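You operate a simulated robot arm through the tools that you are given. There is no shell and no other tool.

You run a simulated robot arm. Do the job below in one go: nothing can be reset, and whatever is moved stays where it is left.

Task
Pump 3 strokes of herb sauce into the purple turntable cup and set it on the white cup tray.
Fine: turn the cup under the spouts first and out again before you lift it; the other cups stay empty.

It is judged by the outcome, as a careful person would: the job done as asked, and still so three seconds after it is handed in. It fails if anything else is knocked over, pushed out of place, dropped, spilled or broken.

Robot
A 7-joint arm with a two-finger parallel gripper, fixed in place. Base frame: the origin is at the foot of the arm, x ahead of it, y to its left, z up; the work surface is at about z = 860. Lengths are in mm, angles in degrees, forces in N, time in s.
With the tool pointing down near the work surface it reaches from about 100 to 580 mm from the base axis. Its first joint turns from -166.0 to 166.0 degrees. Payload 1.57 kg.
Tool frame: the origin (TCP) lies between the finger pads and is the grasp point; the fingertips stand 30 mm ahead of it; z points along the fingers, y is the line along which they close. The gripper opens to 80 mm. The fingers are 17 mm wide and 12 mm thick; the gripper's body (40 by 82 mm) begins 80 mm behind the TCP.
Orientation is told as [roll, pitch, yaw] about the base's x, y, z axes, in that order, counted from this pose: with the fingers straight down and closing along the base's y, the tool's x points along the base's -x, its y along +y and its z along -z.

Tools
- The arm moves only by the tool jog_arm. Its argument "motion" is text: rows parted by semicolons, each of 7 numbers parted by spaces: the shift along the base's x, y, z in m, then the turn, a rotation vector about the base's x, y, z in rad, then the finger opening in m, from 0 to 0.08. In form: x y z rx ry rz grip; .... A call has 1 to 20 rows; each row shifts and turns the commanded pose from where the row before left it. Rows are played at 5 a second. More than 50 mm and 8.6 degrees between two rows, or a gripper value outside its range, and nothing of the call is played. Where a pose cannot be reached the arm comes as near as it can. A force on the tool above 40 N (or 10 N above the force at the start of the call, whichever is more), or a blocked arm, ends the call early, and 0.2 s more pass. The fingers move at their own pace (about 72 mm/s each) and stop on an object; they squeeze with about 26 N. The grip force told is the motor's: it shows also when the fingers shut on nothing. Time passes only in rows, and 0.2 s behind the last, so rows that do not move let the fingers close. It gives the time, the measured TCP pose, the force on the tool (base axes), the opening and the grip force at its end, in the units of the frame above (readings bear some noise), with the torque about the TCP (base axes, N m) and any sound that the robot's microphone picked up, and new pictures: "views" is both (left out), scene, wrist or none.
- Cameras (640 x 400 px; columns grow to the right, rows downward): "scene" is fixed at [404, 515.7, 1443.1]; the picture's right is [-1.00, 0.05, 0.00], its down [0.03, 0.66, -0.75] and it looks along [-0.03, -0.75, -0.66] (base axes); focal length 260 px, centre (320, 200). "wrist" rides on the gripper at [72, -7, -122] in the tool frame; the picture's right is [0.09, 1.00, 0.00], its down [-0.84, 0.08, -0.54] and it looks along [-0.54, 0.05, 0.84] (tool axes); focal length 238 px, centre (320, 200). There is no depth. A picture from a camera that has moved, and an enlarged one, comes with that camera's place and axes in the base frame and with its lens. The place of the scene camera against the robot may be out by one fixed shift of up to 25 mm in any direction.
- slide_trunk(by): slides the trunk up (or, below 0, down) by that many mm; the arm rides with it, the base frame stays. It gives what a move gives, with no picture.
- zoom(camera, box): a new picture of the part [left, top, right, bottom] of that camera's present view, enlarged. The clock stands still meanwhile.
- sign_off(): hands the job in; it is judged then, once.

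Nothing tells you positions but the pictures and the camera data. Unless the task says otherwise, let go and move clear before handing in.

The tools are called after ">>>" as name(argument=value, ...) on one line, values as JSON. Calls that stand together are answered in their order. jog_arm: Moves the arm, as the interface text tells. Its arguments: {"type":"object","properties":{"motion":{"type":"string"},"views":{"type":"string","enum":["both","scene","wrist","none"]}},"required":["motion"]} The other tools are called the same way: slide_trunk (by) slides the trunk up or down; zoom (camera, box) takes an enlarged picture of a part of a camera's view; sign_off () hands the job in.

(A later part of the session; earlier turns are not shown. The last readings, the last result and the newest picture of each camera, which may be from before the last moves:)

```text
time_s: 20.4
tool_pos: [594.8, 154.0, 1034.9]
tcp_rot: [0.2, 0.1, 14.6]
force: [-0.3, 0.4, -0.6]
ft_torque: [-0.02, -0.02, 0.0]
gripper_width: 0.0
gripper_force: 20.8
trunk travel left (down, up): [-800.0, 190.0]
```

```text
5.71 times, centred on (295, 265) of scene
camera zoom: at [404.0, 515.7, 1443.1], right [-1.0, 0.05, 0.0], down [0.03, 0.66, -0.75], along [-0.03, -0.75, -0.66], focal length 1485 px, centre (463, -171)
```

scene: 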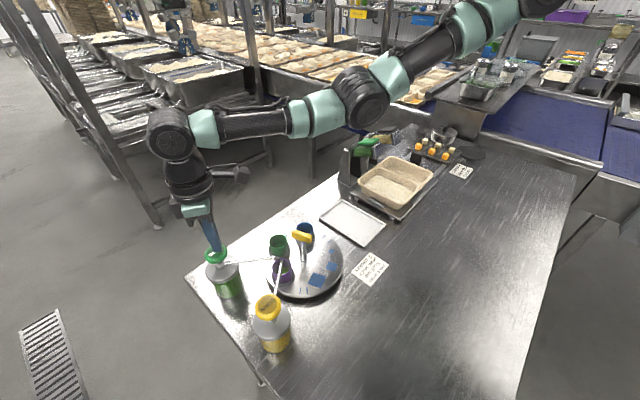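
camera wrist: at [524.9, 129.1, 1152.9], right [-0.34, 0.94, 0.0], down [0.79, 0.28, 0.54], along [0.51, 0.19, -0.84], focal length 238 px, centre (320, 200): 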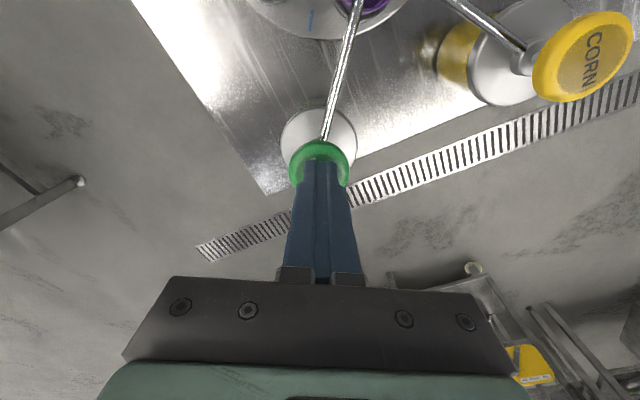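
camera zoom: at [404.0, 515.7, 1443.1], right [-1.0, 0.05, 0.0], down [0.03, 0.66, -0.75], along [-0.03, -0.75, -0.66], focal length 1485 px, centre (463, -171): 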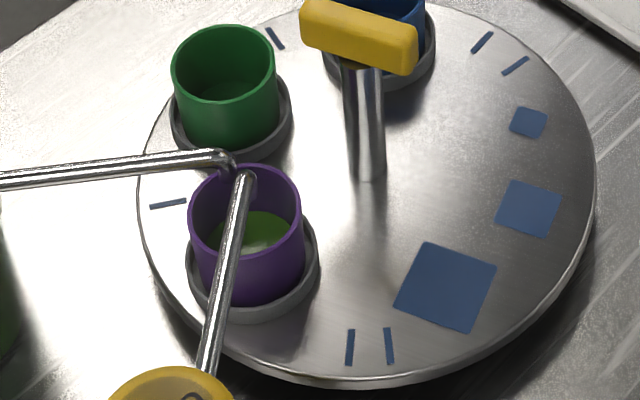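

The cap has fully returned and one stroke is in the cup. Now the second stroke, to the same depth.

>>> jog_arm(motion="0 0 -0.006 0 0 0 0.0; 0 0 -0.004 0 0 0 0.0; 0 0 -0.003 0 0 0 0.0; 0 0 -0.003 0 0 0 0; 0 0 -0.003 0 0 0 0; 0 0 -0.003 0 0 0 0; 0 0 -0.003 0 0 0 0; 0 0 -0.003 0 0 0 0; 0 0 0 0 0 0 0", views="scene")

>>> zoom(camera="scene", box=[180, 200, 300, 300])

>>> zoom(camera="scene", box=[260, 230, 330, 300])

```text
time_s: 22.4
tool_pos: [594.1, 152.2, 1011.6]
tcp_rot: [0.0, -0.6, 14.6]
force: [-0.9, -1.3, 27.1]
ft_torque: [-0.05, 0.09, -0.13]
gripper_width: 0.0
gripper_force: 20.9
trunk travel left (down, up): [-800.0, 190.0]
```

scene: 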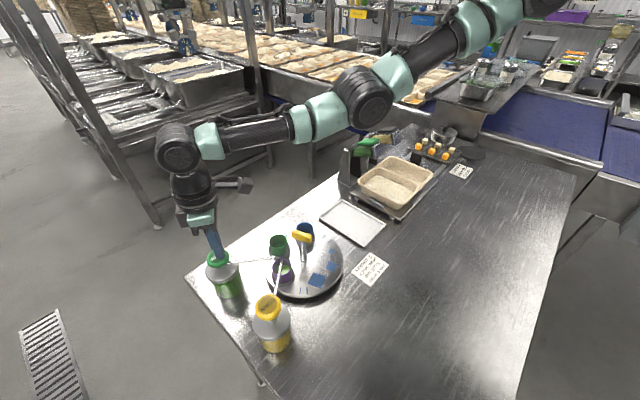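

```text
4.00 times, centred on (240, 250) of scene
camera zoom: at [404.0, 515.7, 1443.1], right [-1.0, 0.05, 0.0], down [0.03, 0.66, -0.75], along [-0.03, -0.75, -0.66], focal length 1039 px, centre (640, 0)
```

zoom: 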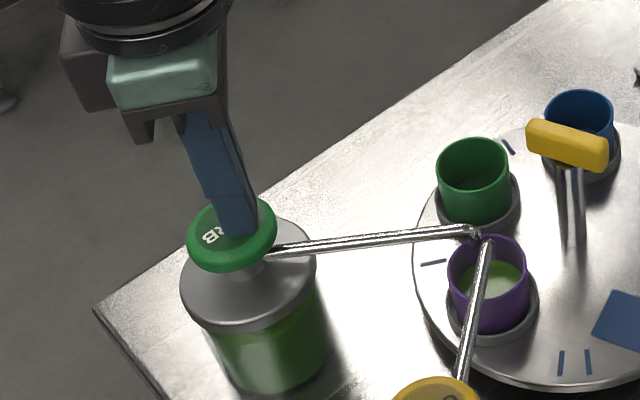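

```text
5.71 times, centred on (295, 265) of scene
camera zoom: at [404.0, 515.7, 1443.1], right [-1.0, 0.05, 0.0], down [0.03, 0.66, -0.75], along [-0.03, -0.75, -0.66], focal length 1485 px, centre (463, -171)
```

zoom: 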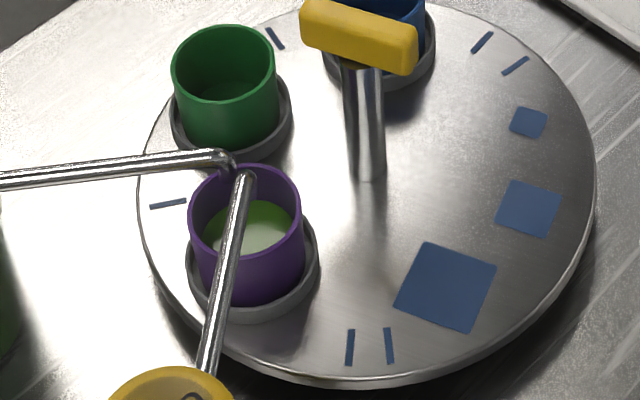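

The second stroke also reached its stop at 27 N, and the sauce level rose. I'll release fully, let the cap reset, and check.

>>> jog_arm(motion="0 0 0.006 0 0 0 0.0; 0 0 0.006 0 0 0 0.0; 0 0 0.006 0 0 0 0.0; 0 0 0.006 0 0 0 0; 0 0 0.004 0 0 0 0; 0 0 0 0 0 0 0; 0 0 0 0 0 0 0", views="scene")

>>> zoom(camera="scene", box=[180, 200, 300, 300])

```text
time_s: 24.0
tool_pos: [593.7, 152.9, 1035.8]
tcp_rot: [0.1, 0.0, 14.6]
force: [0.0, -0.1, 0.6]
ft_torque: [0.0, 0.02, -0.02]
gripper_width: 0.1
gripper_force: 21.1
trunk travel left (down, up): [-800.0, 190.0]
```

scene: 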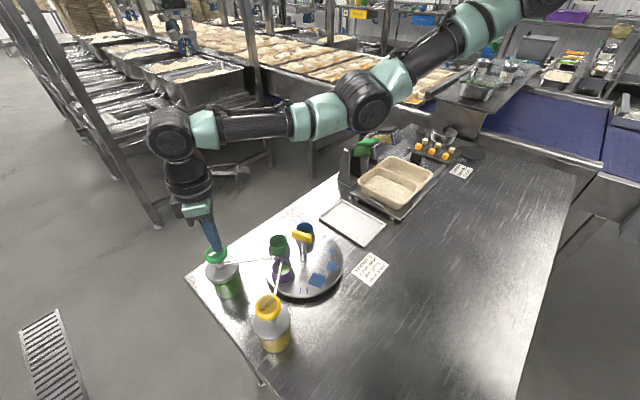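

```text
4.00 times, centred on (240, 250) of scene
camera zoom: at [404.0, 515.7, 1443.1], right [-1.0, 0.05, 0.0], down [0.03, 0.66, -0.75], along [-0.03, -0.75, -0.66], focal length 1039 px, centre (640, 0)
```

zoom: 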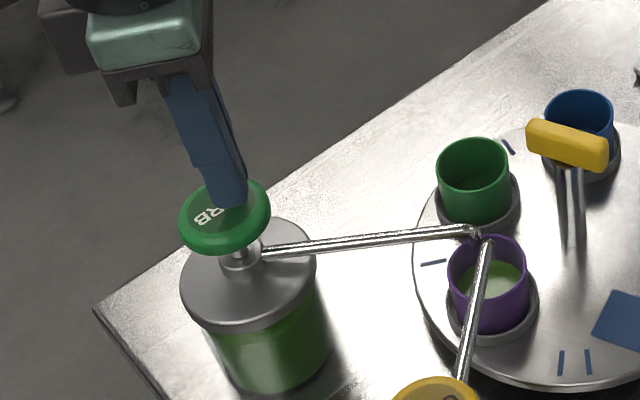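

The cap has reset, so two strokes are done. Now the third and last stroke.

>>> jog_arm(motion="0 0 -0.006 0 0 0 0.0; 0 0 -0.004 0 0 0 0.0; 0 0 -0.003 0 0 0 0.0; 0 0 -0.003 0 0 0 0; 0 0 -0.003 0 0 0 0; 0 0 -0.003 0 0 0 0; 0 0 -0.003 0 0 0 0; 0 0 -0.003 0 0 0 0; 0 0 0 0 0 0 0", views="scene")

>>> zoom(camera="scene", box=[260, 230, 330, 300])

```text
time_s: 26.0
tool_pos: [593.8, 154.6, 1011.2]
tcp_rot: [0.1, -0.4, 14.6]
force: [-3.7, 0.5, 26.7]
ft_torque: [0.0, 0.21, 0.02]
gripper_width: 0.0
gripper_force: 21.3
trunk travel left (down, up): [-800.0, 190.0]
```

scene: 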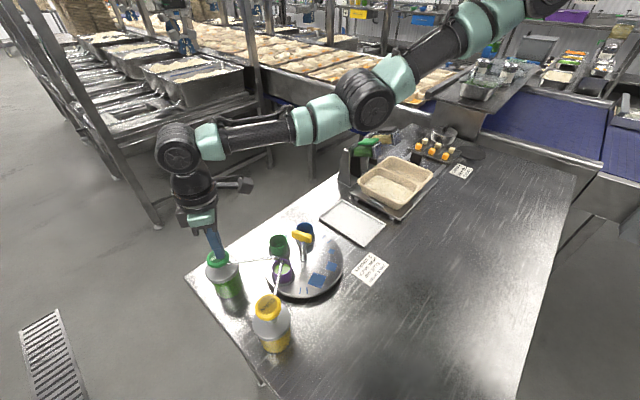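

```text
5.71 times, centred on (295, 265) of scene
camera zoom: at [404.0, 515.7, 1443.1], right [-1.0, 0.05, 0.0], down [0.03, 0.66, -0.75], along [-0.03, -0.75, -0.66], focal length 1485 px, centre (463, -171)
```

zoom: 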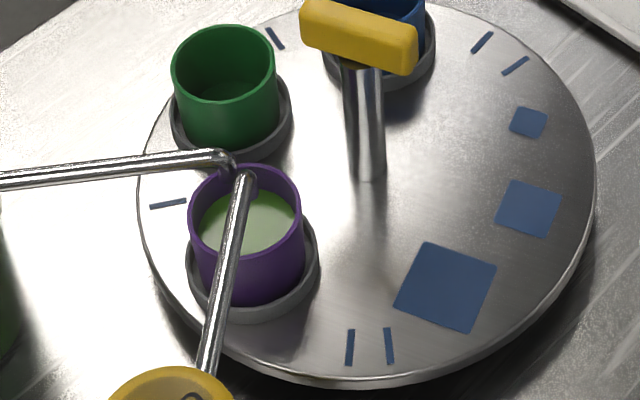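

Three strokes are in the purple cup. I'll release the pump, rise clear, and go back above the turntable handle at yaw −25°.

>>> jog_arm(motion="0 0 0.006 0 0 0 0.0; 0 0 0.006 0 0 0 0.0; 0 0 0.006 0 0 0 0.0; 0 0 0.006 0 0 0 0; 0 0 0.011 0 0 0 0; 0 0 0.03 0 0 0 0; 0 0 0.04 0 0 0 0; -0.0347 -0.0106 0 0 0 -0.138 0.02; -0.0347 -0.0106 0 0 0 -0.138 0.045; -0.0347 -0.0106 0 0 0 -0.138 0.045; -0.0347 -0.0106 0 0 0 -0.138 0.045; -0.0347 -0.0106 0 0 0 -0.138 0.045; 0 0 -0.04 0 0 0 0.045; 0 0 0 0 0 0 0.045", views="both")

>>> zoom(camera="wrist", box=[220, 100, 480, 260])

>>> zoom(camera="scene", box=[180, 200, 340, 310])

```text
time_s: 29.0
tool_pos: [421.0, 99.7, 1072.6]
tcp_rot: [0.1, 0.1, -25.0]
force: [0.0, -0.9, 0.6]
ft_torque: [0.0, 0.04, 0.03]
gripper_width: 44.8
gripper_force: 0.1
trunk travel left (down, up): [-800.0, 190.0]
camera wrist: at [351.1, 123.5, 1193.8], right [0.34, 0.94, 0.0], down [0.79, -0.28, 0.54], along [0.51, -0.18, -0.84], focal length 238 px, centre (320, 200)
```

scene: 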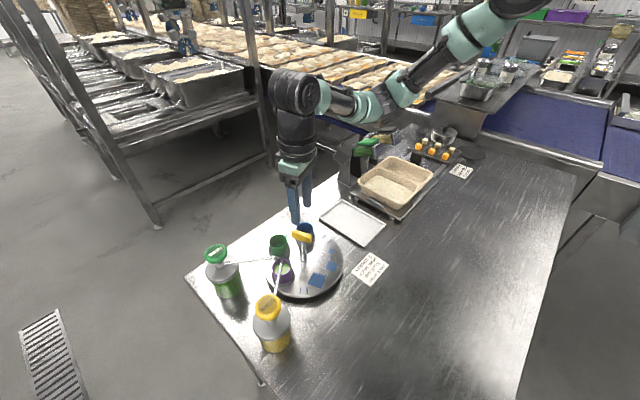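
wrist: 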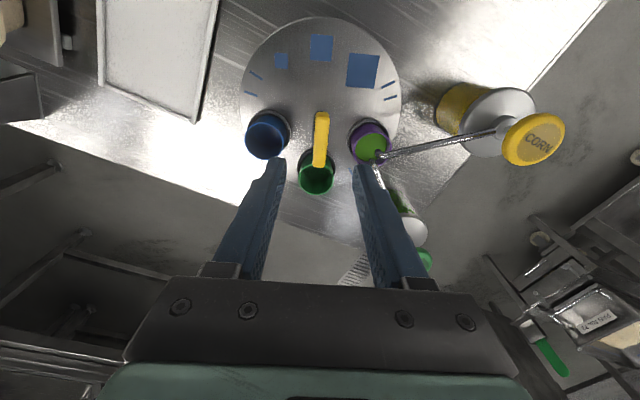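

```text
2.46 times, centred on (350, 180) of wrist
camera zoom: at [351.1, 123.5, 1193.8], right [0.34, 0.94, 0.0], down [0.79, -0.28, 0.54], along [0.51, -0.18, -0.84], focal length 587 px, centre (246, 249)
```

zoom: 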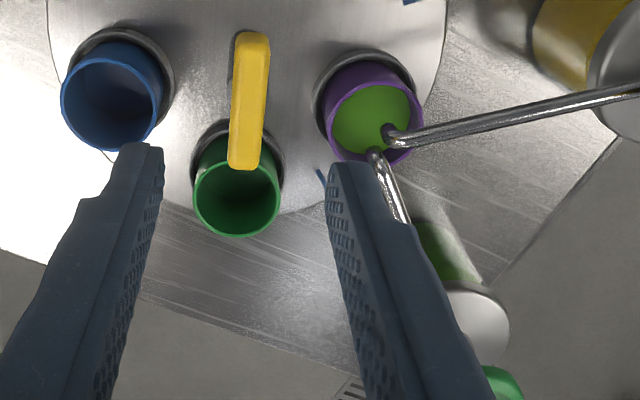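

```text
3.64 times, centred on (260, 255) of scene
camera zoom: at [404.0, 515.7, 1443.1], right [-1.0, 0.05, 0.0], down [0.03, 0.66, -0.75], along [-0.03, -0.75, -0.66], focal length 945 px, centre (538, 0)
```

zoom: 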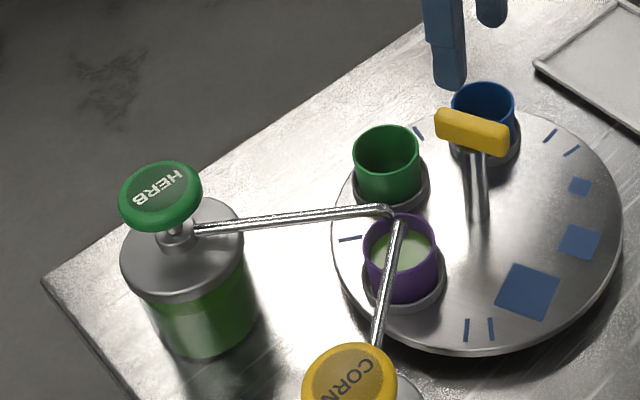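

The sauce is all in the purple cup and the herb pump has returned. I'll go down onto the handle, grip it and check the force.

>>> jog_arm(motion="0.0003 0.0006 -0.03 0 0 0 0.045; 0 0 -0.03 0 0 0 0.045; 0 0 -0.025 0 0 0 0.045; 0 0 -0.016 0 0 0 0.045; 0 0 0 0 0 0 0.045; 0 0 0 0 0 0 0.02; 0 0 0 0 0 0 0.0; 0 0 0 0 0 0 0.0; 0 0 0 0 0 0 0.0", views="both")

```text
time_s: 31.0
tool_pos: [421.9, 99.8, 969.5]
tcp_rot: [0.0, 0.2, -25.0]
force: [-5.8, -7.4, -6.5]
ft_torque: [-0.03, -0.33, -0.05]
gripper_width: 17.5
gripper_force: 32.3
trunk travel left (down, up): [-800.0, 190.0]
camera wrist: at [351.9, 124.8, 1092.6], right [0.34, 0.94, 0.0], down [0.79, -0.28, 0.54], along [0.51, -0.18, -0.84], focal length 238 px, centre (320, 200)
```

scene: 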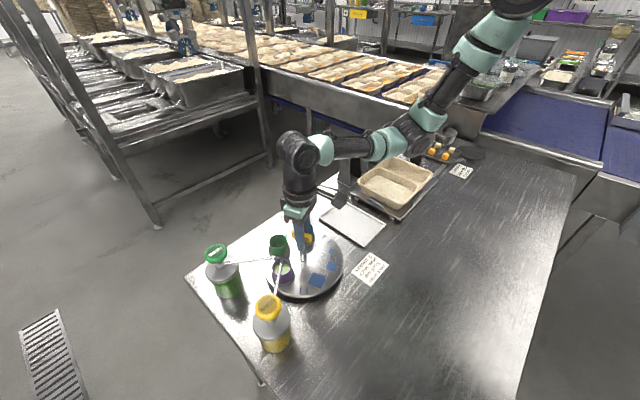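
wrist: 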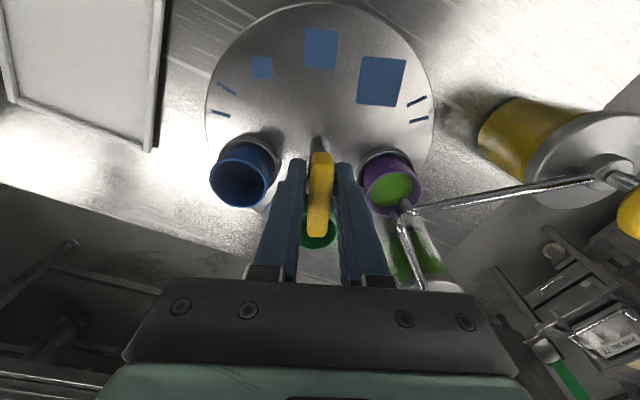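

The grip is good. I'll relieve the side force and turn the table back slowly, counter-clockwise, so the filled cup isn't disturbed.

>>> jog_arm(motion="-0.0012 -0.0016 0.001 0 0 0 0; 0 0 0 0 0 0.05 0; 0 0 0 0 0 0.07 0; 0 0 0 0 0 0.07 0; 0 0 0 0 0 0.06 0; 0 0 0 0 0 0 0", views="none")

```text
time_s: 32.4
tool_pos: [420.5, 100.1, 970.3]
tcp_rot: [0.0, 0.2, -10.6]
force: [3.2, -2.6, -22.5]
ft_torque: [-0.28, 0.2, 0.01]
gripper_width: 17.7
gripper_force: 32.6
trunk travel left (down, up): [-800.0, 190.0]
```

The vertical pull has grown to −22 N because my height is a little off. I'll lower the command slightly to relax it before turning on.

>>> jog_arm(motion="0 0 -0.002 0 0 0 0; 0 0 0 0 0 0 0", views="none")

```text
time_s: 33.0
tool_pos: [420.3, 100.9, 970.8]
tcp_rot: [0.1, -0.1, -10.7]
force: [2.1, -2.4, -3.5]
ft_torque: [-0.26, 0.94, -0.03]
gripper_width: 18.1
gripper_force: 32.6
trunk travel left (down, up): [-800.0, 190.0]
```

>>> jog_arm(motion="0.0002 -0.0003 0 0 0 0.06 0; 0 0 0 0 0 0.07 0; 0 0 0 0 0 0.07 0; 0 0 0 0 0 0.07 0; 0 0 0 0 0 0 0", views="none")

```text
time_s: 34.2
tool_pos: [419.7, 99.0, 971.5]
tcp_rot: [0.1, -0.2, 4.9]
force: [4.6, -3.3, 3.9]
ft_torque: [-0.49, 0.58, 0.0]
gripper_width: 17.9
gripper_force: 31.9
trunk travel left (down, up): [-800.0, 190.0]
```

Forces are small now, and yaw is about +5°. I'll relieve them and keep turning.

>>> jog_arm(motion="0.001 -0.0007 0 0 0 0.06 0; 0 0 0 0 0 0.07 0; 0 0 0 0 0 0.07 0; 0 0 0 0 0 0.07 0; 0 0 0 0 0 0 0", views="none")

```text
time_s: 35.4
tool_pos: [420.6, 96.9, 969.6]
tcp_rot: [0.0, -0.1, 20.3]
force: [-0.4, -5.7, 8.4]
ft_torque: [-0.42, -0.28, 0.01]
gripper_width: 17.6
gripper_force: 32.9
trunk travel left (down, up): [-800.0, 190.0]
```

Yaw is 20°. I'll relieve the small force again and finish the remaining 25° or so.

>>> jog_arm(motion="0 -0.0012 0.0008 0 0 0.051 0; 0 0 0 0 0 0.07 0; 0 0 0 0 0 0.07 0; 0 0 0 0 0 0.07 0; 0 0 0 0 0 0 0", views="none")

```text
time_s: 36.6
tool_pos: [421.9, 97.3, 970.7]
tcp_rot: [0.0, 0.0, 35.3]
force: [2.2, -5.6, -3.7]
ft_torque: [0.03, -0.95, 0.03]
gripper_width: 17.6
gripper_force: 32.4
trunk travel left (down, up): [-800.0, 190.0]
```

>>> jog_arm(motion="0.0004 -0.0012 0 0 0 0.055 0; 0 0 0 0 0 0.06 0; 0 0 0 0 0 0.055 0; 0 0 0 0 0 0 0; 0 0 0 0 0 0 0", views="both")

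>>> zoom(camera="scene", box=[240, 220, 360, 300])

```text
time_s: 37.8
tool_pos: [421.3, 96.6, 969.5]
tcp_rot: [0.1, -0.1, 45.0]
force: [5.1, -0.7, 1.1]
ft_torque: [-0.52, -0.11, 0.01]
gripper_width: 17.7
gripper_force: 32.2
trunk travel left (down, up): [-800.0, 190.0]
camera wrist: at [374.2, 40.6, 1092.9], right [-0.77, 0.64, 0.0], down [0.54, 0.65, 0.54], along [0.35, 0.42, -0.84], focal length 238 px, centre (320, 200)
```

scene: 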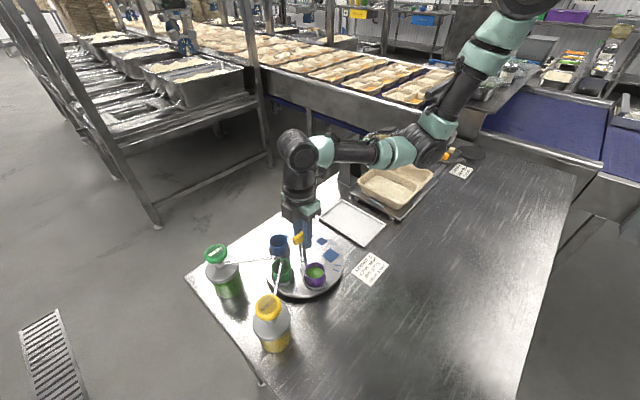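
wrist: 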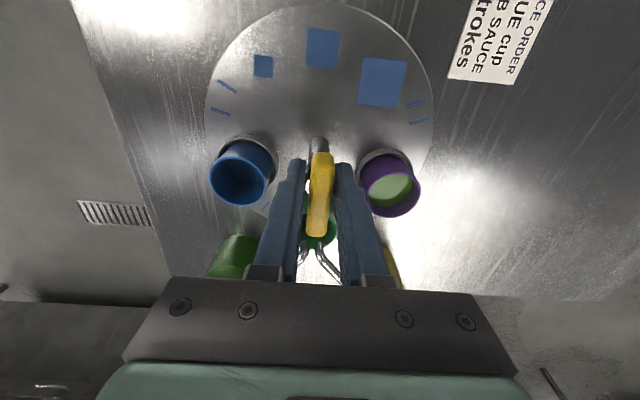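

```text
5.00 times, centred on (300, 260) of scene
camera zoom: at [404.0, 515.7, 1443.1], right [-1.0, 0.05, 0.0], down [0.03, 0.66, -0.75], along [-0.03, -0.75, -0.66], focal length 1299 px, centre (420, -100)
```

zoom: 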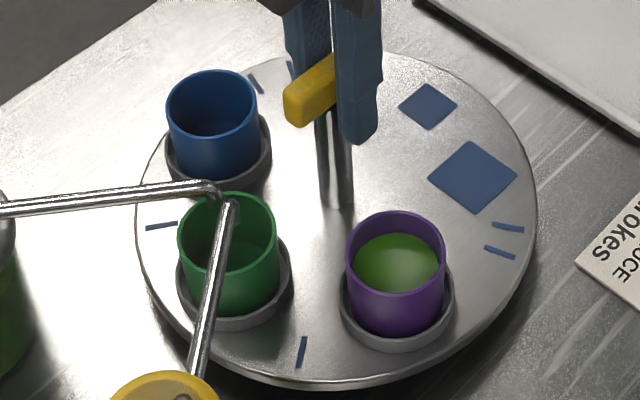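

The purple cup is back out from under the spouts, about 60% full, and nothing else has moved. I'll let go of the handle, rise, and line up over the purple cup at yaw 0.

>>> jog_arm(motion="0.001 0 0 0 0 0 0; 0 0 0 0 0 0 0.03; 0 0 0 0 0 0 0.045; 0 0 0 0 0 0 0.045; 0 0 0.03 0 0 0 0.045; 0 0 0.035 0 0 0 0.045; 0 0 0.035 0 0 0 0.045; -0.005 0.01 0 0 0 -0.1309 0.06; -0.005 0.01 0 0 0 -0.1309 0.08; -0.005 0.01 0 0 0 -0.1309 0.08; -0.005 0.01 0 0 0 -0.1309 0.08; -0.005 0.01 0 0 0 -0.1309 0.08; -0.005 0.011 0 0 0 -0.1309 0.08; 0 0 0 0 0 0 0.08", views="both")

>>> zoom(camera="wrist", box=[230, 90, 430, 230])

>>> zoom(camera="scene", box=[240, 220, 360, 300])

```text
time_s: 40.8
tool_pos: [391.2, 158.3, 1070.4]
tcp_rot: [0.1, 0.0, -0.1]
force: [0.3, -0.2, 0.1]
ft_torque: [-0.02, -0.03, 0.01]
gripper_width: 80.0
gripper_force: 0.2
trunk travel left (down, up): [-800.0, 190.0]
camera wrist: at [318.8, 150.8, 1193.0], right [-0.09, 1.0, 0.0], down [0.84, 0.07, 0.54], along [0.54, 0.05, -0.84], focal length 238 px, centre (320, 200)
```

scene: 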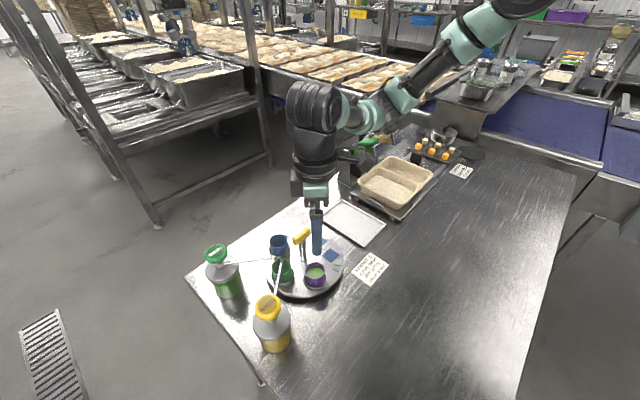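
wrist: 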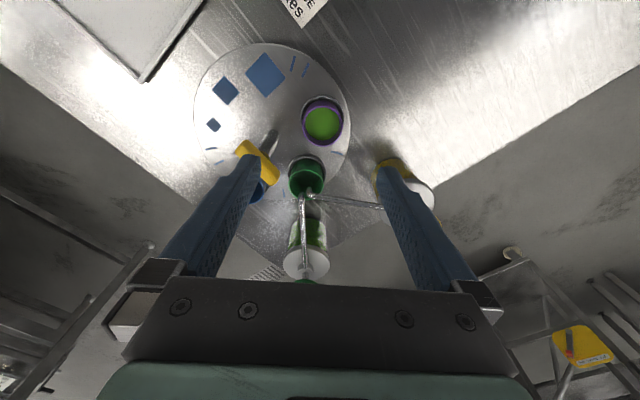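

```text
2.86 times, centred on (330, 160) of wrist
camera zoom: at [318.8, 150.8, 1193.0], right [-0.09, 1.0, 0.0], down [0.84, 0.07, 0.54], along [0.54, 0.05, -0.84], focal length 681 px, centre (291, 314)
```

zoom: 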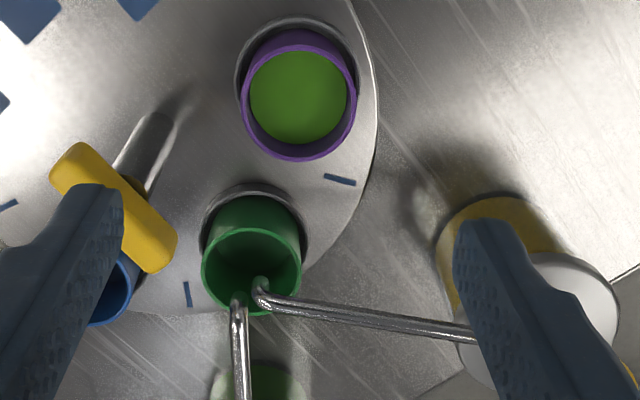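

```text
5.00 times, centred on (300, 260) of scene
camera zoom: at [404.0, 515.7, 1443.1], right [-1.0, 0.05, 0.0], down [0.03, 0.66, -0.75], along [-0.03, -0.75, -0.66], focal length 1299 px, centre (420, -100)
```

zoom: 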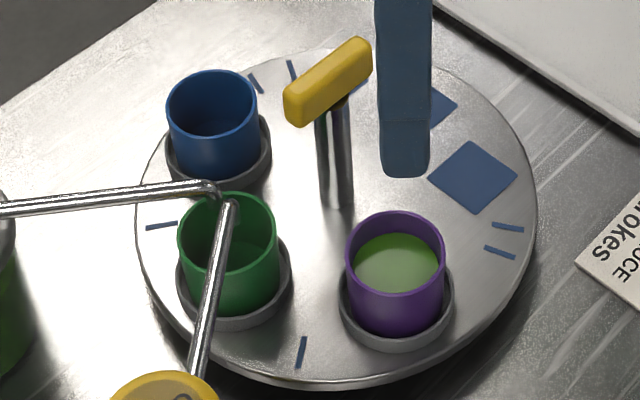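

The cup is about 3 mm further in +y than the gripper centre. Its visible wall runs from about z 903 at the ring up to about 929 at the rim. I'll correct the offset and come down to just above the rim to check.

>>> jog_arm(motion="0 0.003 -0.03 0 0 0 0.07; 0 0 -0.035 0 0 0 0.07; 0 0 -0.035 0 0 0 0.07; 0 0 0 0 0 0 0.07", views="both")

>>> zoom(camera="wrist", box=[230, 90, 430, 230])

>>> zoom(camera="scene", box=[260, 210, 360, 300])

```text
time_s: 41.8
tool_pos: [391.5, 160.3, 970.6]
tcp_rot: [0.1, -0.1, -0.1]
force: [-0.3, -0.3, 0.0]
ft_torque: [-0.03, 0.07, 0.01]
gripper_width: 70.4
gripper_force: 0.2
trunk travel left (down, up): [-800.0, 190.0]
camera wrist: at [318.5, 153.2, 1091.8], right [-0.09, 1.0, 0.0], down [0.84, 0.08, 0.54], along [0.54, 0.05, -0.84], focal length 238 px, centre (320, 200)
```

scene: 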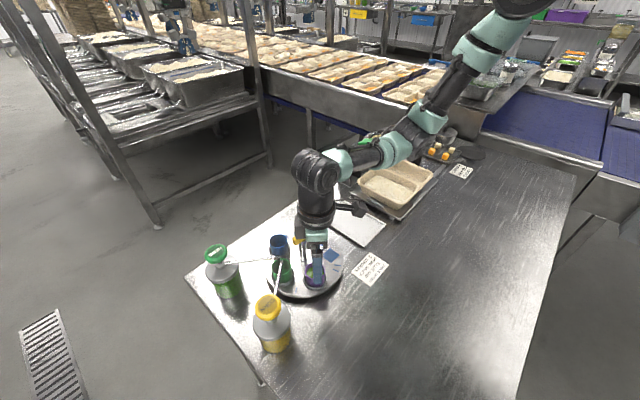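
wrist: 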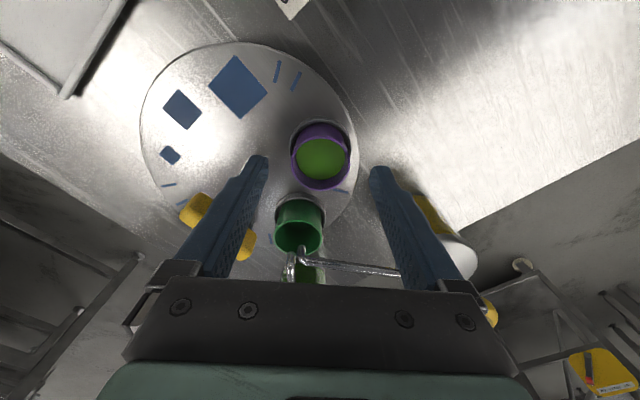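

```text
2.86 times, centred on (330, 160) of wrist
camera zoom: at [318.5, 153.2, 1091.8], right [-0.09, 1.0, 0.0], down [0.84, 0.08, 0.54], along [0.54, 0.05, -0.84], focal length 681 px, centre (291, 314)
```

zoom: 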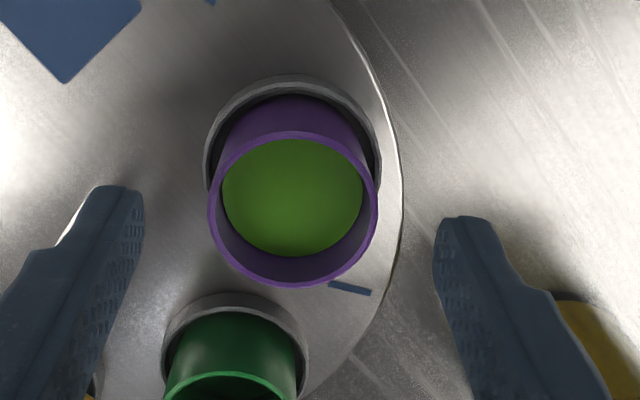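

```text
4.44 times, centred on (310, 255) of scene
camera zoom: at [404.0, 515.7, 1443.1], right [-1.0, 0.05, 0.0], down [0.03, 0.66, -0.75], along [-0.03, -0.75, -0.66], focal length 1155 px, centre (364, -44)
```

zoom: 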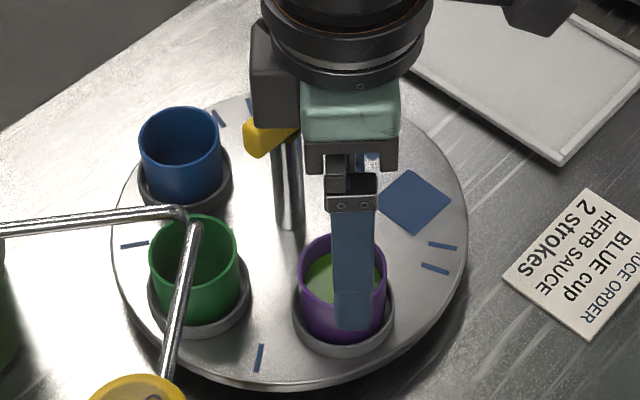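

The cup is centred to within 1 mm, and the rim is confirmed at about z 929. I'll go down so the tips are near z 909, above the ring, and close gently on the cup.

>>> jog_arm(motion="0 0.0005 -0.016 0 0 0 0.07; 0 0 -0.0155 0 0 0 0.07; 0 0 0 0 0 0 0.07; 0 0 0 0 0 0 0.06; 0 0 0 0 0 0 0.05; 0 0 0 0 0 0 0.04; 0 0 0 0 0 0 0.035; 0 0 0 0 0 0 0.035", views="both")

>>> zoom(camera="wrist", box=[230, 110, 430, 250])

>>> zoom(camera="scene", box=[260, 210, 360, 300])

```text
time_s: 43.6
tool_pos: [392.0, 161.7, 938.2]
tcp_rot: [0.0, 0.1, 0.0]
force: [0.0, 0.2, -0.5]
ft_torque: [-0.04, 0.01, 0.0]
gripper_width: 44.0
gripper_force: 26.0
trunk travel left (down, up): [-800.0, 190.0]
camera wrist: at [318.7, 154.1, 1060.9], right [-0.09, 1.0, 0.0], down [0.84, 0.08, 0.54], along [0.54, 0.05, -0.84], focal length 238 px, centre (320, 200)
```

scene: 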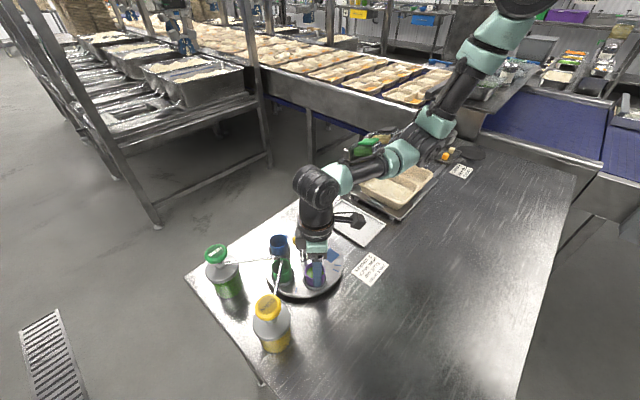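
wrist: 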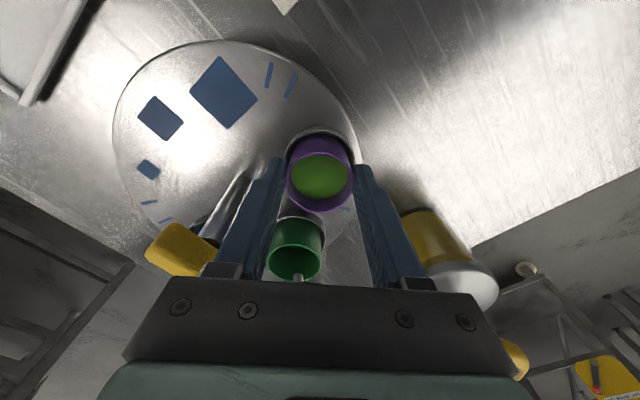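

```text
2.86 times, centred on (330, 180) of wrist
camera zoom: at [318.7, 154.1, 1060.9], right [-0.09, 1.0, 0.0], down [0.84, 0.08, 0.54], along [0.54, 0.05, -0.84], focal length 681 px, centre (291, 257)
```

zoom: 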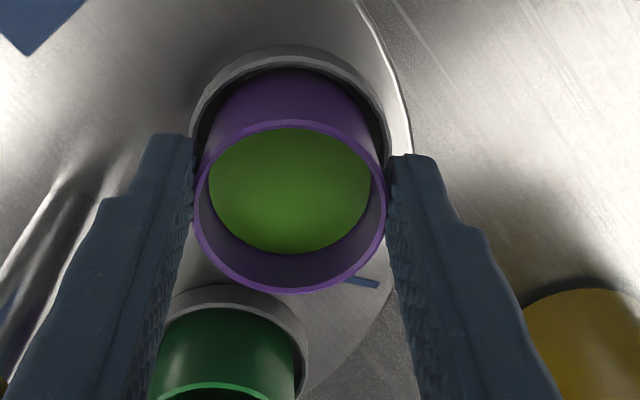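

```text
4.44 times, centred on (310, 255) of scene
camera zoom: at [404.0, 515.7, 1443.1], right [-1.0, 0.05, 0.0], down [0.03, 0.66, -0.75], along [-0.03, -0.75, -0.66], focal length 1155 px, centre (364, -44)
```

zoom: 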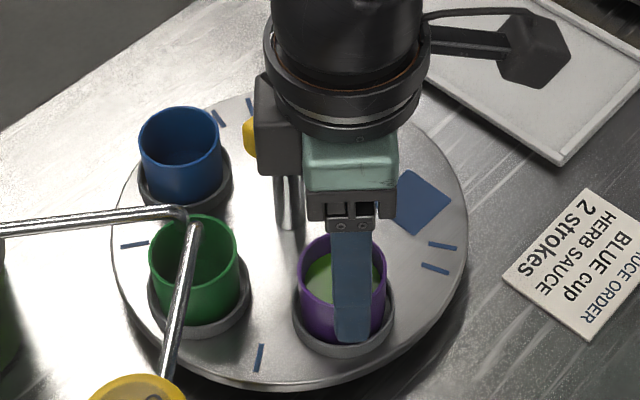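

The purple cup is gripped at 44 mm with no side load, and the fingers are clear of the ring. I'll lift gently a little and check that it comes out of the holder cleanly.

>>> jog_arm(motion="0 0 0.003 0 0 0 0.035; 0 0 0.005 0 0 0 0.035; 0 0 0.008 0 0 0 0.035; 0 0 0.01 0 0 0 0.035; 0 0 0.008 0 0 0 0.035; 0 0 0.003 0 0 0 0.035; 0 0 0 0 0 0 0.035", views="both")

>>> zoom(camera="scene", box=[250, 200, 370, 300])

>>> zoom(camera="wrist", box=[230, 110, 430, 250])

```text
time_s: 45.2
tool_pos: [392.4, 161.2, 976.1]
tcp_rot: [0.1, 0.1, 0.0]
force: [0.1, -0.3, -0.8]
ft_torque: [0.01, 0.03, -0.01]
gripper_width: 43.9
gripper_force: 25.6
trunk travel left (down, up): [-800.0, 190.0]
camera wrist: at [318.7, 153.7, 1098.5], right [-0.09, 1.0, 0.0], down [0.84, 0.08, 0.54], along [0.54, 0.05, -0.84], focal length 238 px, centre (320, 200)
```

scene: 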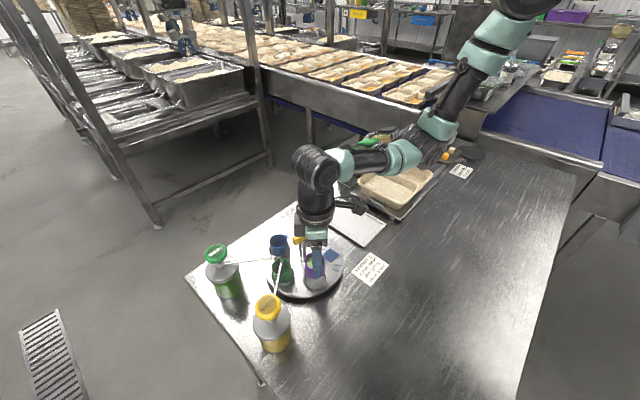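
wrist: 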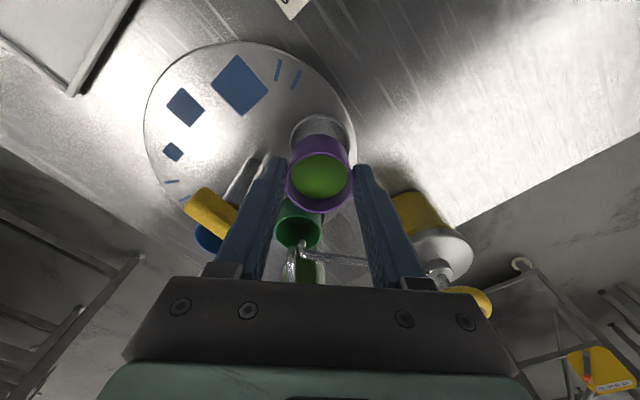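

```text
4.00 times, centred on (310, 250) of scene
camera zoom: at [404.0, 515.7, 1443.1], right [-1.0, 0.05, 0.0], down [0.03, 0.66, -0.75], along [-0.03, -0.75, -0.66], focal length 1039 px, centre (360, 0)
```

zoom: 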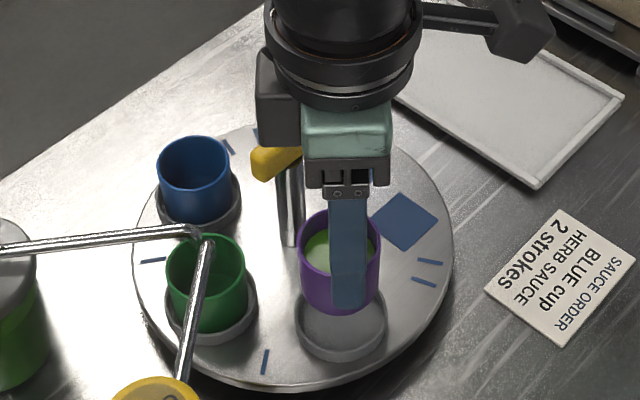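

```text
2.86 times, centred on (330, 180) of wrist
camera zoom: at [318.7, 153.7, 1098.5], right [-0.09, 1.0, 0.0], down [0.84, 0.08, 0.54], along [0.54, 0.05, -0.84], focal length 681 px, centre (291, 257)
```

zoom: 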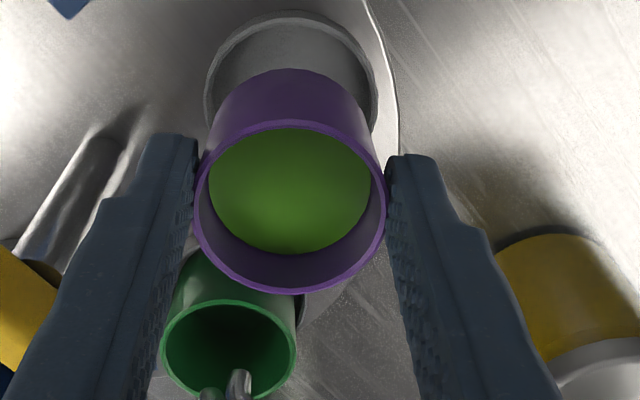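

The cup came out cleanly and upright. I'll lift it above handle height and carry it smoothly towards the tray centre, near (279, −48).

>>> jog_arm(motion="0 0 0.004 0 0 0 0.035; 0 0 0.008 0 0 0 0.035; 0 0 0.012 0 0 0 0.035; 0 0 0.014 0 0 0 0.035; 0 0 0.014 0 0 0 0.035; 0 0 0.012 0 0 0 0.035; 0 0 0.008 0 0 0 0.035; 0 0 0.003 0 0 0 0.035; -0.001 -0.002 0 0 0 0 0.035; -0.0025 -0.0045 0 0 0 0 0.035; -0.004 -0.0075 0 0 0 0 0.035; -0.0055 -0.0105 0 0 0 0 0.035; -0.006 -0.012 0 0 0 0 0.035; -0.006 -0.012 0 0 0 0 0.035; -0.006 -0.012 0 0 0 0 0.035; -0.0055 -0.0105 0 0 0 0 0.035; -0.004 -0.0075 0 0 0 0 0.035; -0.0025 -0.0045 0 0 0 0 0.035; -0.001 -0.002 0 0 0 0 0.035; 0 0 0 0 0 0 0.035", views="both")

```text
time_s: 49.4
tool_pos: [347.9, 76.6, 1051.6]
tcp_rot: [0.1, 0.0, 0.0]
force: [0.3, -0.2, -0.7]
ft_torque: [0.01, 0.02, 0.02]
gripper_width: 43.8
gripper_force: 25.8
trunk travel left (down, up): [-800.0, 190.0]
camera wrist: at [275.1, 68.5, 1173.4], right [-0.09, 1.0, 0.0], down [0.84, 0.08, 0.54], along [0.54, 0.05, -0.84], focal length 238 px, centre (320, 200)
```

scene: 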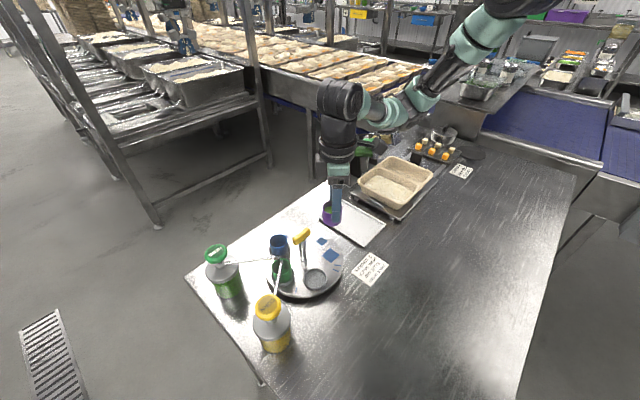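
wrist: 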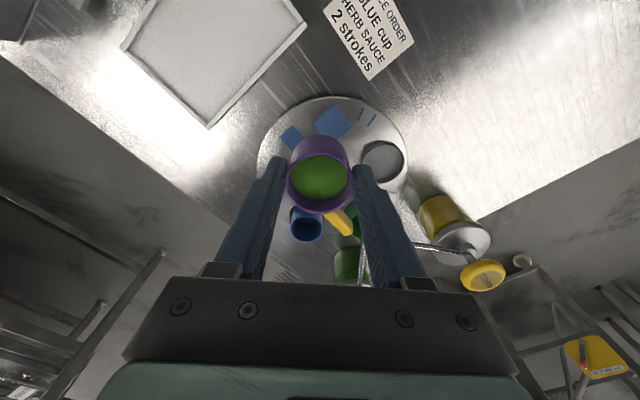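

The cup is steady and level. The tray corners put the tray centre at about (276, −47), so I'll carry the cup the rest of the way at this height.

>>> jog_arm(motion="-0.0013 -0.0022 0 0 0 0 0.035; -0.0032 -0.0055 0 0 0 0 0.035; -0.0051 -0.0088 0 0 0 0 0.035; -0.007 -0.0121 0 0 0 0 0.035; -0.0076 -0.0132 0 0 0 0 0.035; -0.0076 -0.0132 0 0 0 0 0.035; -0.0076 -0.0132 0 0 0 0 0.035; -0.0076 -0.0132 0 0 0 0 0.035; -0.0076 -0.0132 0 0 0 0 0.035; -0.007 -0.0121 0 0 0 0 0.035; -0.0051 -0.0088 0 0 0 0 0.035; -0.0032 -0.0055 0 0 0 0 0.035; -0.0013 -0.0022 0 0 0 0 0.035; 0 0 0 0 0 0 0.035", views="both")

>>> zoom(camera="scene", box=[300, 140, 440, 260])

>>> zoom(camera="wrist", box=[180, 60, 480, 260])

```text
time_s: 52.4
tool_pos: [276.2, -46.9, 1051.0]
tcp_rot: [0.0, 0.0, 0.1]
force: [-0.1, 0.6, -0.4]
ft_torque: [0.02, 0.02, -0.01]
gripper_width: 43.9
gripper_force: 26.4
trunk travel left (down, up): [-800.0, 190.0]
camera wrist: at [203.9, -54.2, 1173.7], right [-0.09, 1.0, 0.0], down [0.84, 0.08, 0.54], along [0.54, 0.05, -0.84], focal length 238 px, centre (320, 200)
```

scene: 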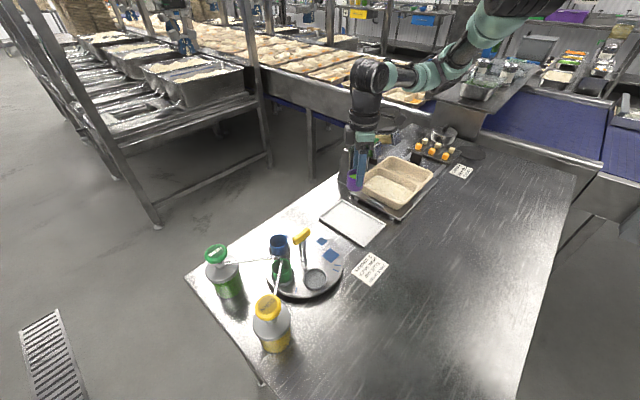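
wrist: 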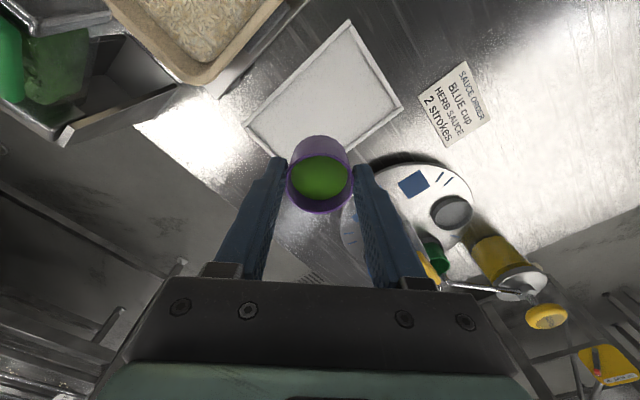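

```text
3.33 times, centred on (370, 200) of scene
camera zoom: at [404.0, 515.7, 1443.1], right [-1.0, 0.05, 0.0], down [0.03, 0.66, -0.75], along [-0.03, -0.75, -0.66], focal length 866 px, centre (153, 200)
```

zoom: 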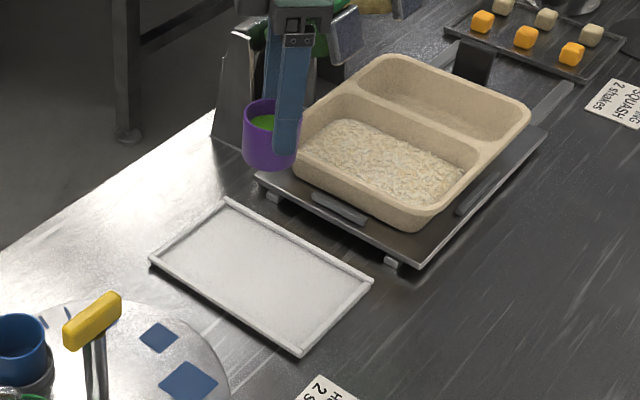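

```text
2.00 times, centred on (330, 160) of wrist
camera zoom: at [203.9, -54.2, 1173.7], right [-0.09, 1.0, 0.0], down [0.84, 0.08, 0.54], along [0.54, 0.05, -0.84], focal length 477 px, centre (300, 280)
```

zoom: 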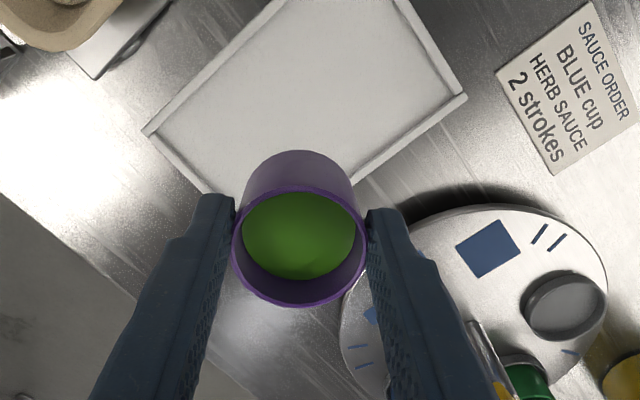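

The tray centre comes out again at about (276, −45), directly below the cup. I'll lower it smoothly to a little above the tray.

>>> jog_arm(motion="0 0.001 -0.004 0 0 0 0.035; 0 0 -0.008 0 0 0 0.035; 0 0 -0.012 0 0 0 0.035; 0 0 -0.014 0 0 0 0.035; 0 0 -0.014 0 0 0 0.035; 0 0 -0.014 0 0 0 0.035; 0 0 -0.014 0 0 0 0.035; 0 0 -0.014 0 0 0 0.035; 0 0 -0.010 0 0 0 0.035; 0 0 -0.006 0 0 0 0.035; 0 0 -0.003 0 0 0 0.035; 0 0 0 0 0 0 0.035", views="both")

>>> zoom(camera="scene", box=[300, 140, 440, 260])

>>> zoom(camera="wrist", box=[180, 60, 480, 260])

```text
time_s: 55.0
tool_pos: [275.7, -46.9, 938.5]
tcp_rot: [0.1, 0.0, 0.0]
force: [-0.4, -0.3, -0.1]
ft_torque: [-0.03, 0.0, 0.02]
gripper_width: 43.8
gripper_force: 26.1
trunk travel left (down, up): [-800.0, 190.0]
camera wrist: at [203.8, -53.1, 1060.6], right [-0.09, 1.0, 0.0], down [0.84, 0.08, 0.54], along [0.54, 0.05, -0.84], focal length 238 px, centre (320, 200)
```

scene: 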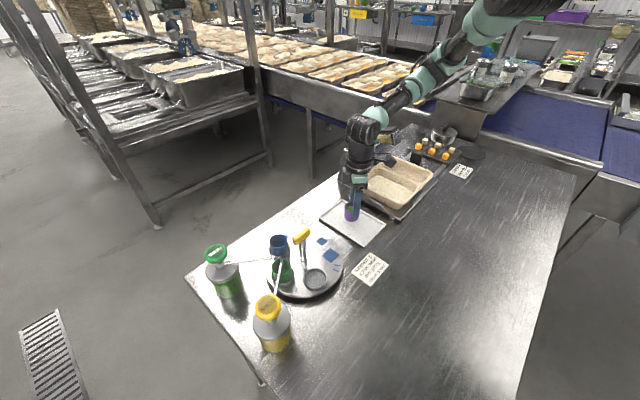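
wrist: 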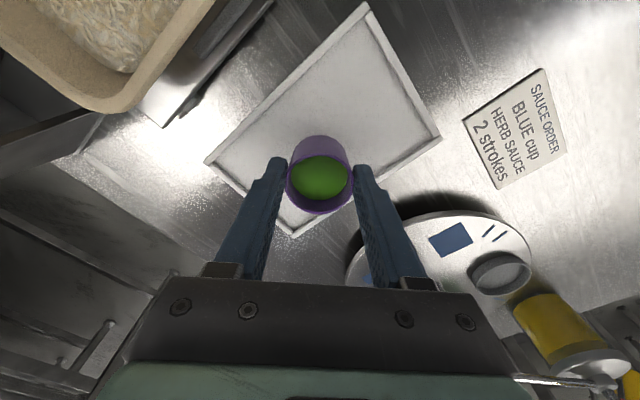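

```text
3.33 times, centred on (370, 200) of scene
camera zoom: at [404.0, 515.7, 1443.1], right [-1.0, 0.05, 0.0], down [0.03, 0.66, -0.75], along [-0.03, -0.75, -0.66], focal length 866 px, centre (153, 200)
```

zoom: 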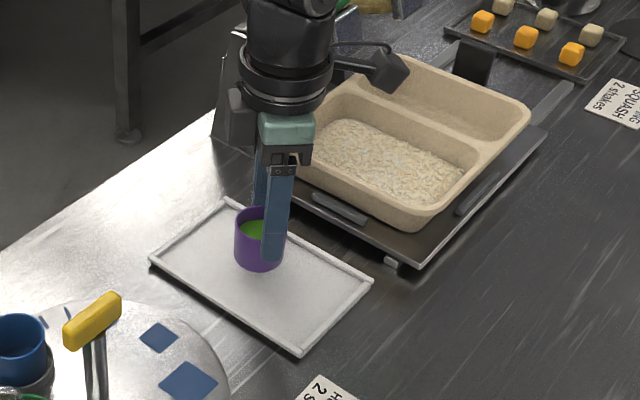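

```text
2.00 times, centred on (330, 160) of wrist
camera zoom: at [203.8, -53.1, 1060.6], right [-0.09, 1.0, 0.0], down [0.84, 0.08, 0.54], along [0.54, 0.05, -0.84], focal length 477 px, centre (300, 280)
```

zoom: 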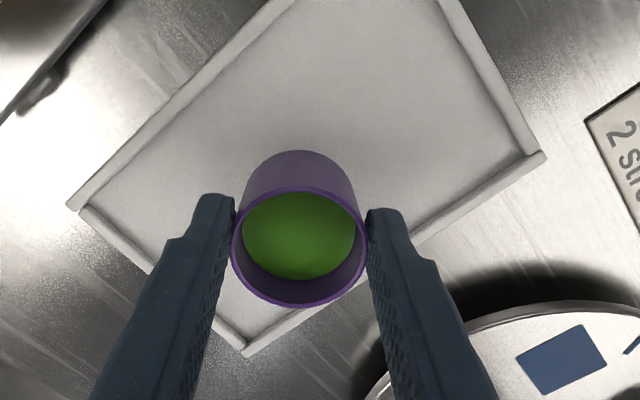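

The cup is above the middle of the tray, inside its rim. I'll go down in small steps until I feel contact.

>>> jog_arm(motion="0 0 -0.003 0 0 0 0.035; 0 0 -0.003 0 0 0 0.035; 0 0 -0.003 0 0 0 0.035; 0 0 -0.002 0 0 0 0.035; 0 0 -0.002 0 0 0 0.035; 0 0 0 0 0 0 0.035", views="none")

```text
time_s: 56.4
tool_pos: [276.7, -47.2, 924.2]
tcp_rot: [0.2, 0.0, 0.1]
force: [-0.2, -0.3, -0.6]
ft_torque: [0.03, -0.02, 0.02]
gripper_width: 43.7
gripper_force: 26.0
trunk travel left (down, up): [-800.0, 190.0]
```

>>> jog_arm(motion="0 0 -0.0015 0 0 0 0.035; 0 0 -0.0015 0 0 0 0.035; 0 0 0 0 0 0 0.035", views="none")

```text
time_s: 57.2
tool_pos: [277.0, -46.4, 922.6]
tcp_rot: [0.1, 0.1, 0.0]
force: [-0.4, 0.0, -0.9]
ft_torque: [0.0, 0.0, -0.02]
gripper_width: 43.9
gripper_force: 26.3
trunk travel left (down, up): [-800.0, 190.0]
```

>>> jog_arm(motion="0 0 -0.0015 0 0 0 0.035; 0 0 -0.001 0 0 0 0.035; 0 0 0 0 0 0 0.035", views="scene")

>>> zoom(camera="scene", box=[310, 180, 400, 250])

```text
time_s: 58.0
tool_pos: [276.4, -46.3, 919.5]
tcp_rot: [0.1, -0.1, 0.1]
force: [-0.2, 0.0, -0.1]
ft_torque: [0.01, -0.04, -0.01]
gripper_width: 43.8
gripper_force: 25.8
trunk travel left (down, up): [-800.0, 190.0]
```

scene: 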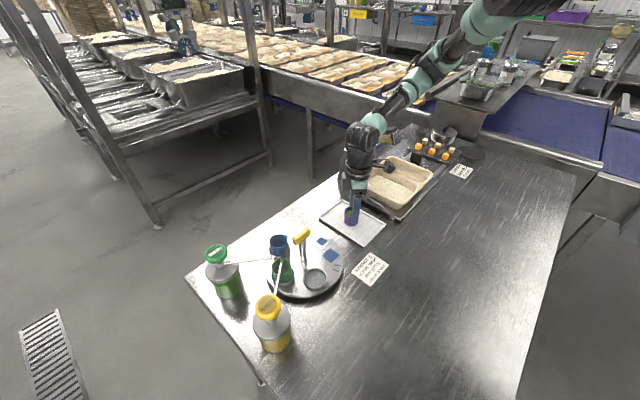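

```text
5.71 times, centred on (355, 215) of scene
camera zoom: at [404.0, 515.7, 1443.1], right [-1.0, 0.05, 0.0], down [0.03, 0.66, -0.75], along [-0.03, -0.75, -0.66], focal length 1485 px, centre (120, 114)
```

zoom: 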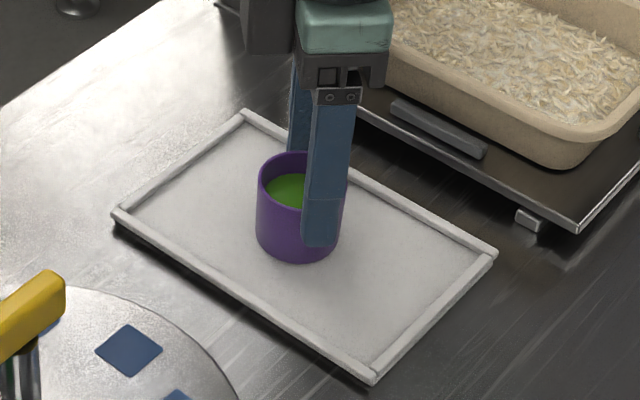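

The cup looks to be just above the tray surface. I'll keep lowering in 1 mm steps.

>>> jog_arm(motion="0 0 -0.001 0 0 0 0.035; 0 0 -0.001 0 0 0 0.035; 0 0 0 0 0 0 0.035", views="none")

```text
time_s: 58.8
tool_pos: [277.1, -46.1, 918.4]
tcp_rot: [0.1, 0.0, 0.0]
force: [0.0, 0.1, 1.3]
ft_torque: [-0.02, -0.01, -0.01]
gripper_width: 43.8
gripper_force: 25.5
trunk travel left (down, up): [-800.0, 190.0]
```

>>> jog_arm(motion="0 0 -0.001 0 0 0 0.035; 0 0 0 0 0 0 0.035", views="none")

```text
time_s: 59.4
tool_pos: [276.5, -45.8, 917.3]
tcp_rot: [0.1, -0.1, 0.0]
force: [0.0, 0.2, 13.2]
ft_torque: [-0.03, 0.04, 0.04]
gripper_width: 44.1
gripper_force: 26.5
trunk travel left (down, up): [-800.0, 190.0]
```

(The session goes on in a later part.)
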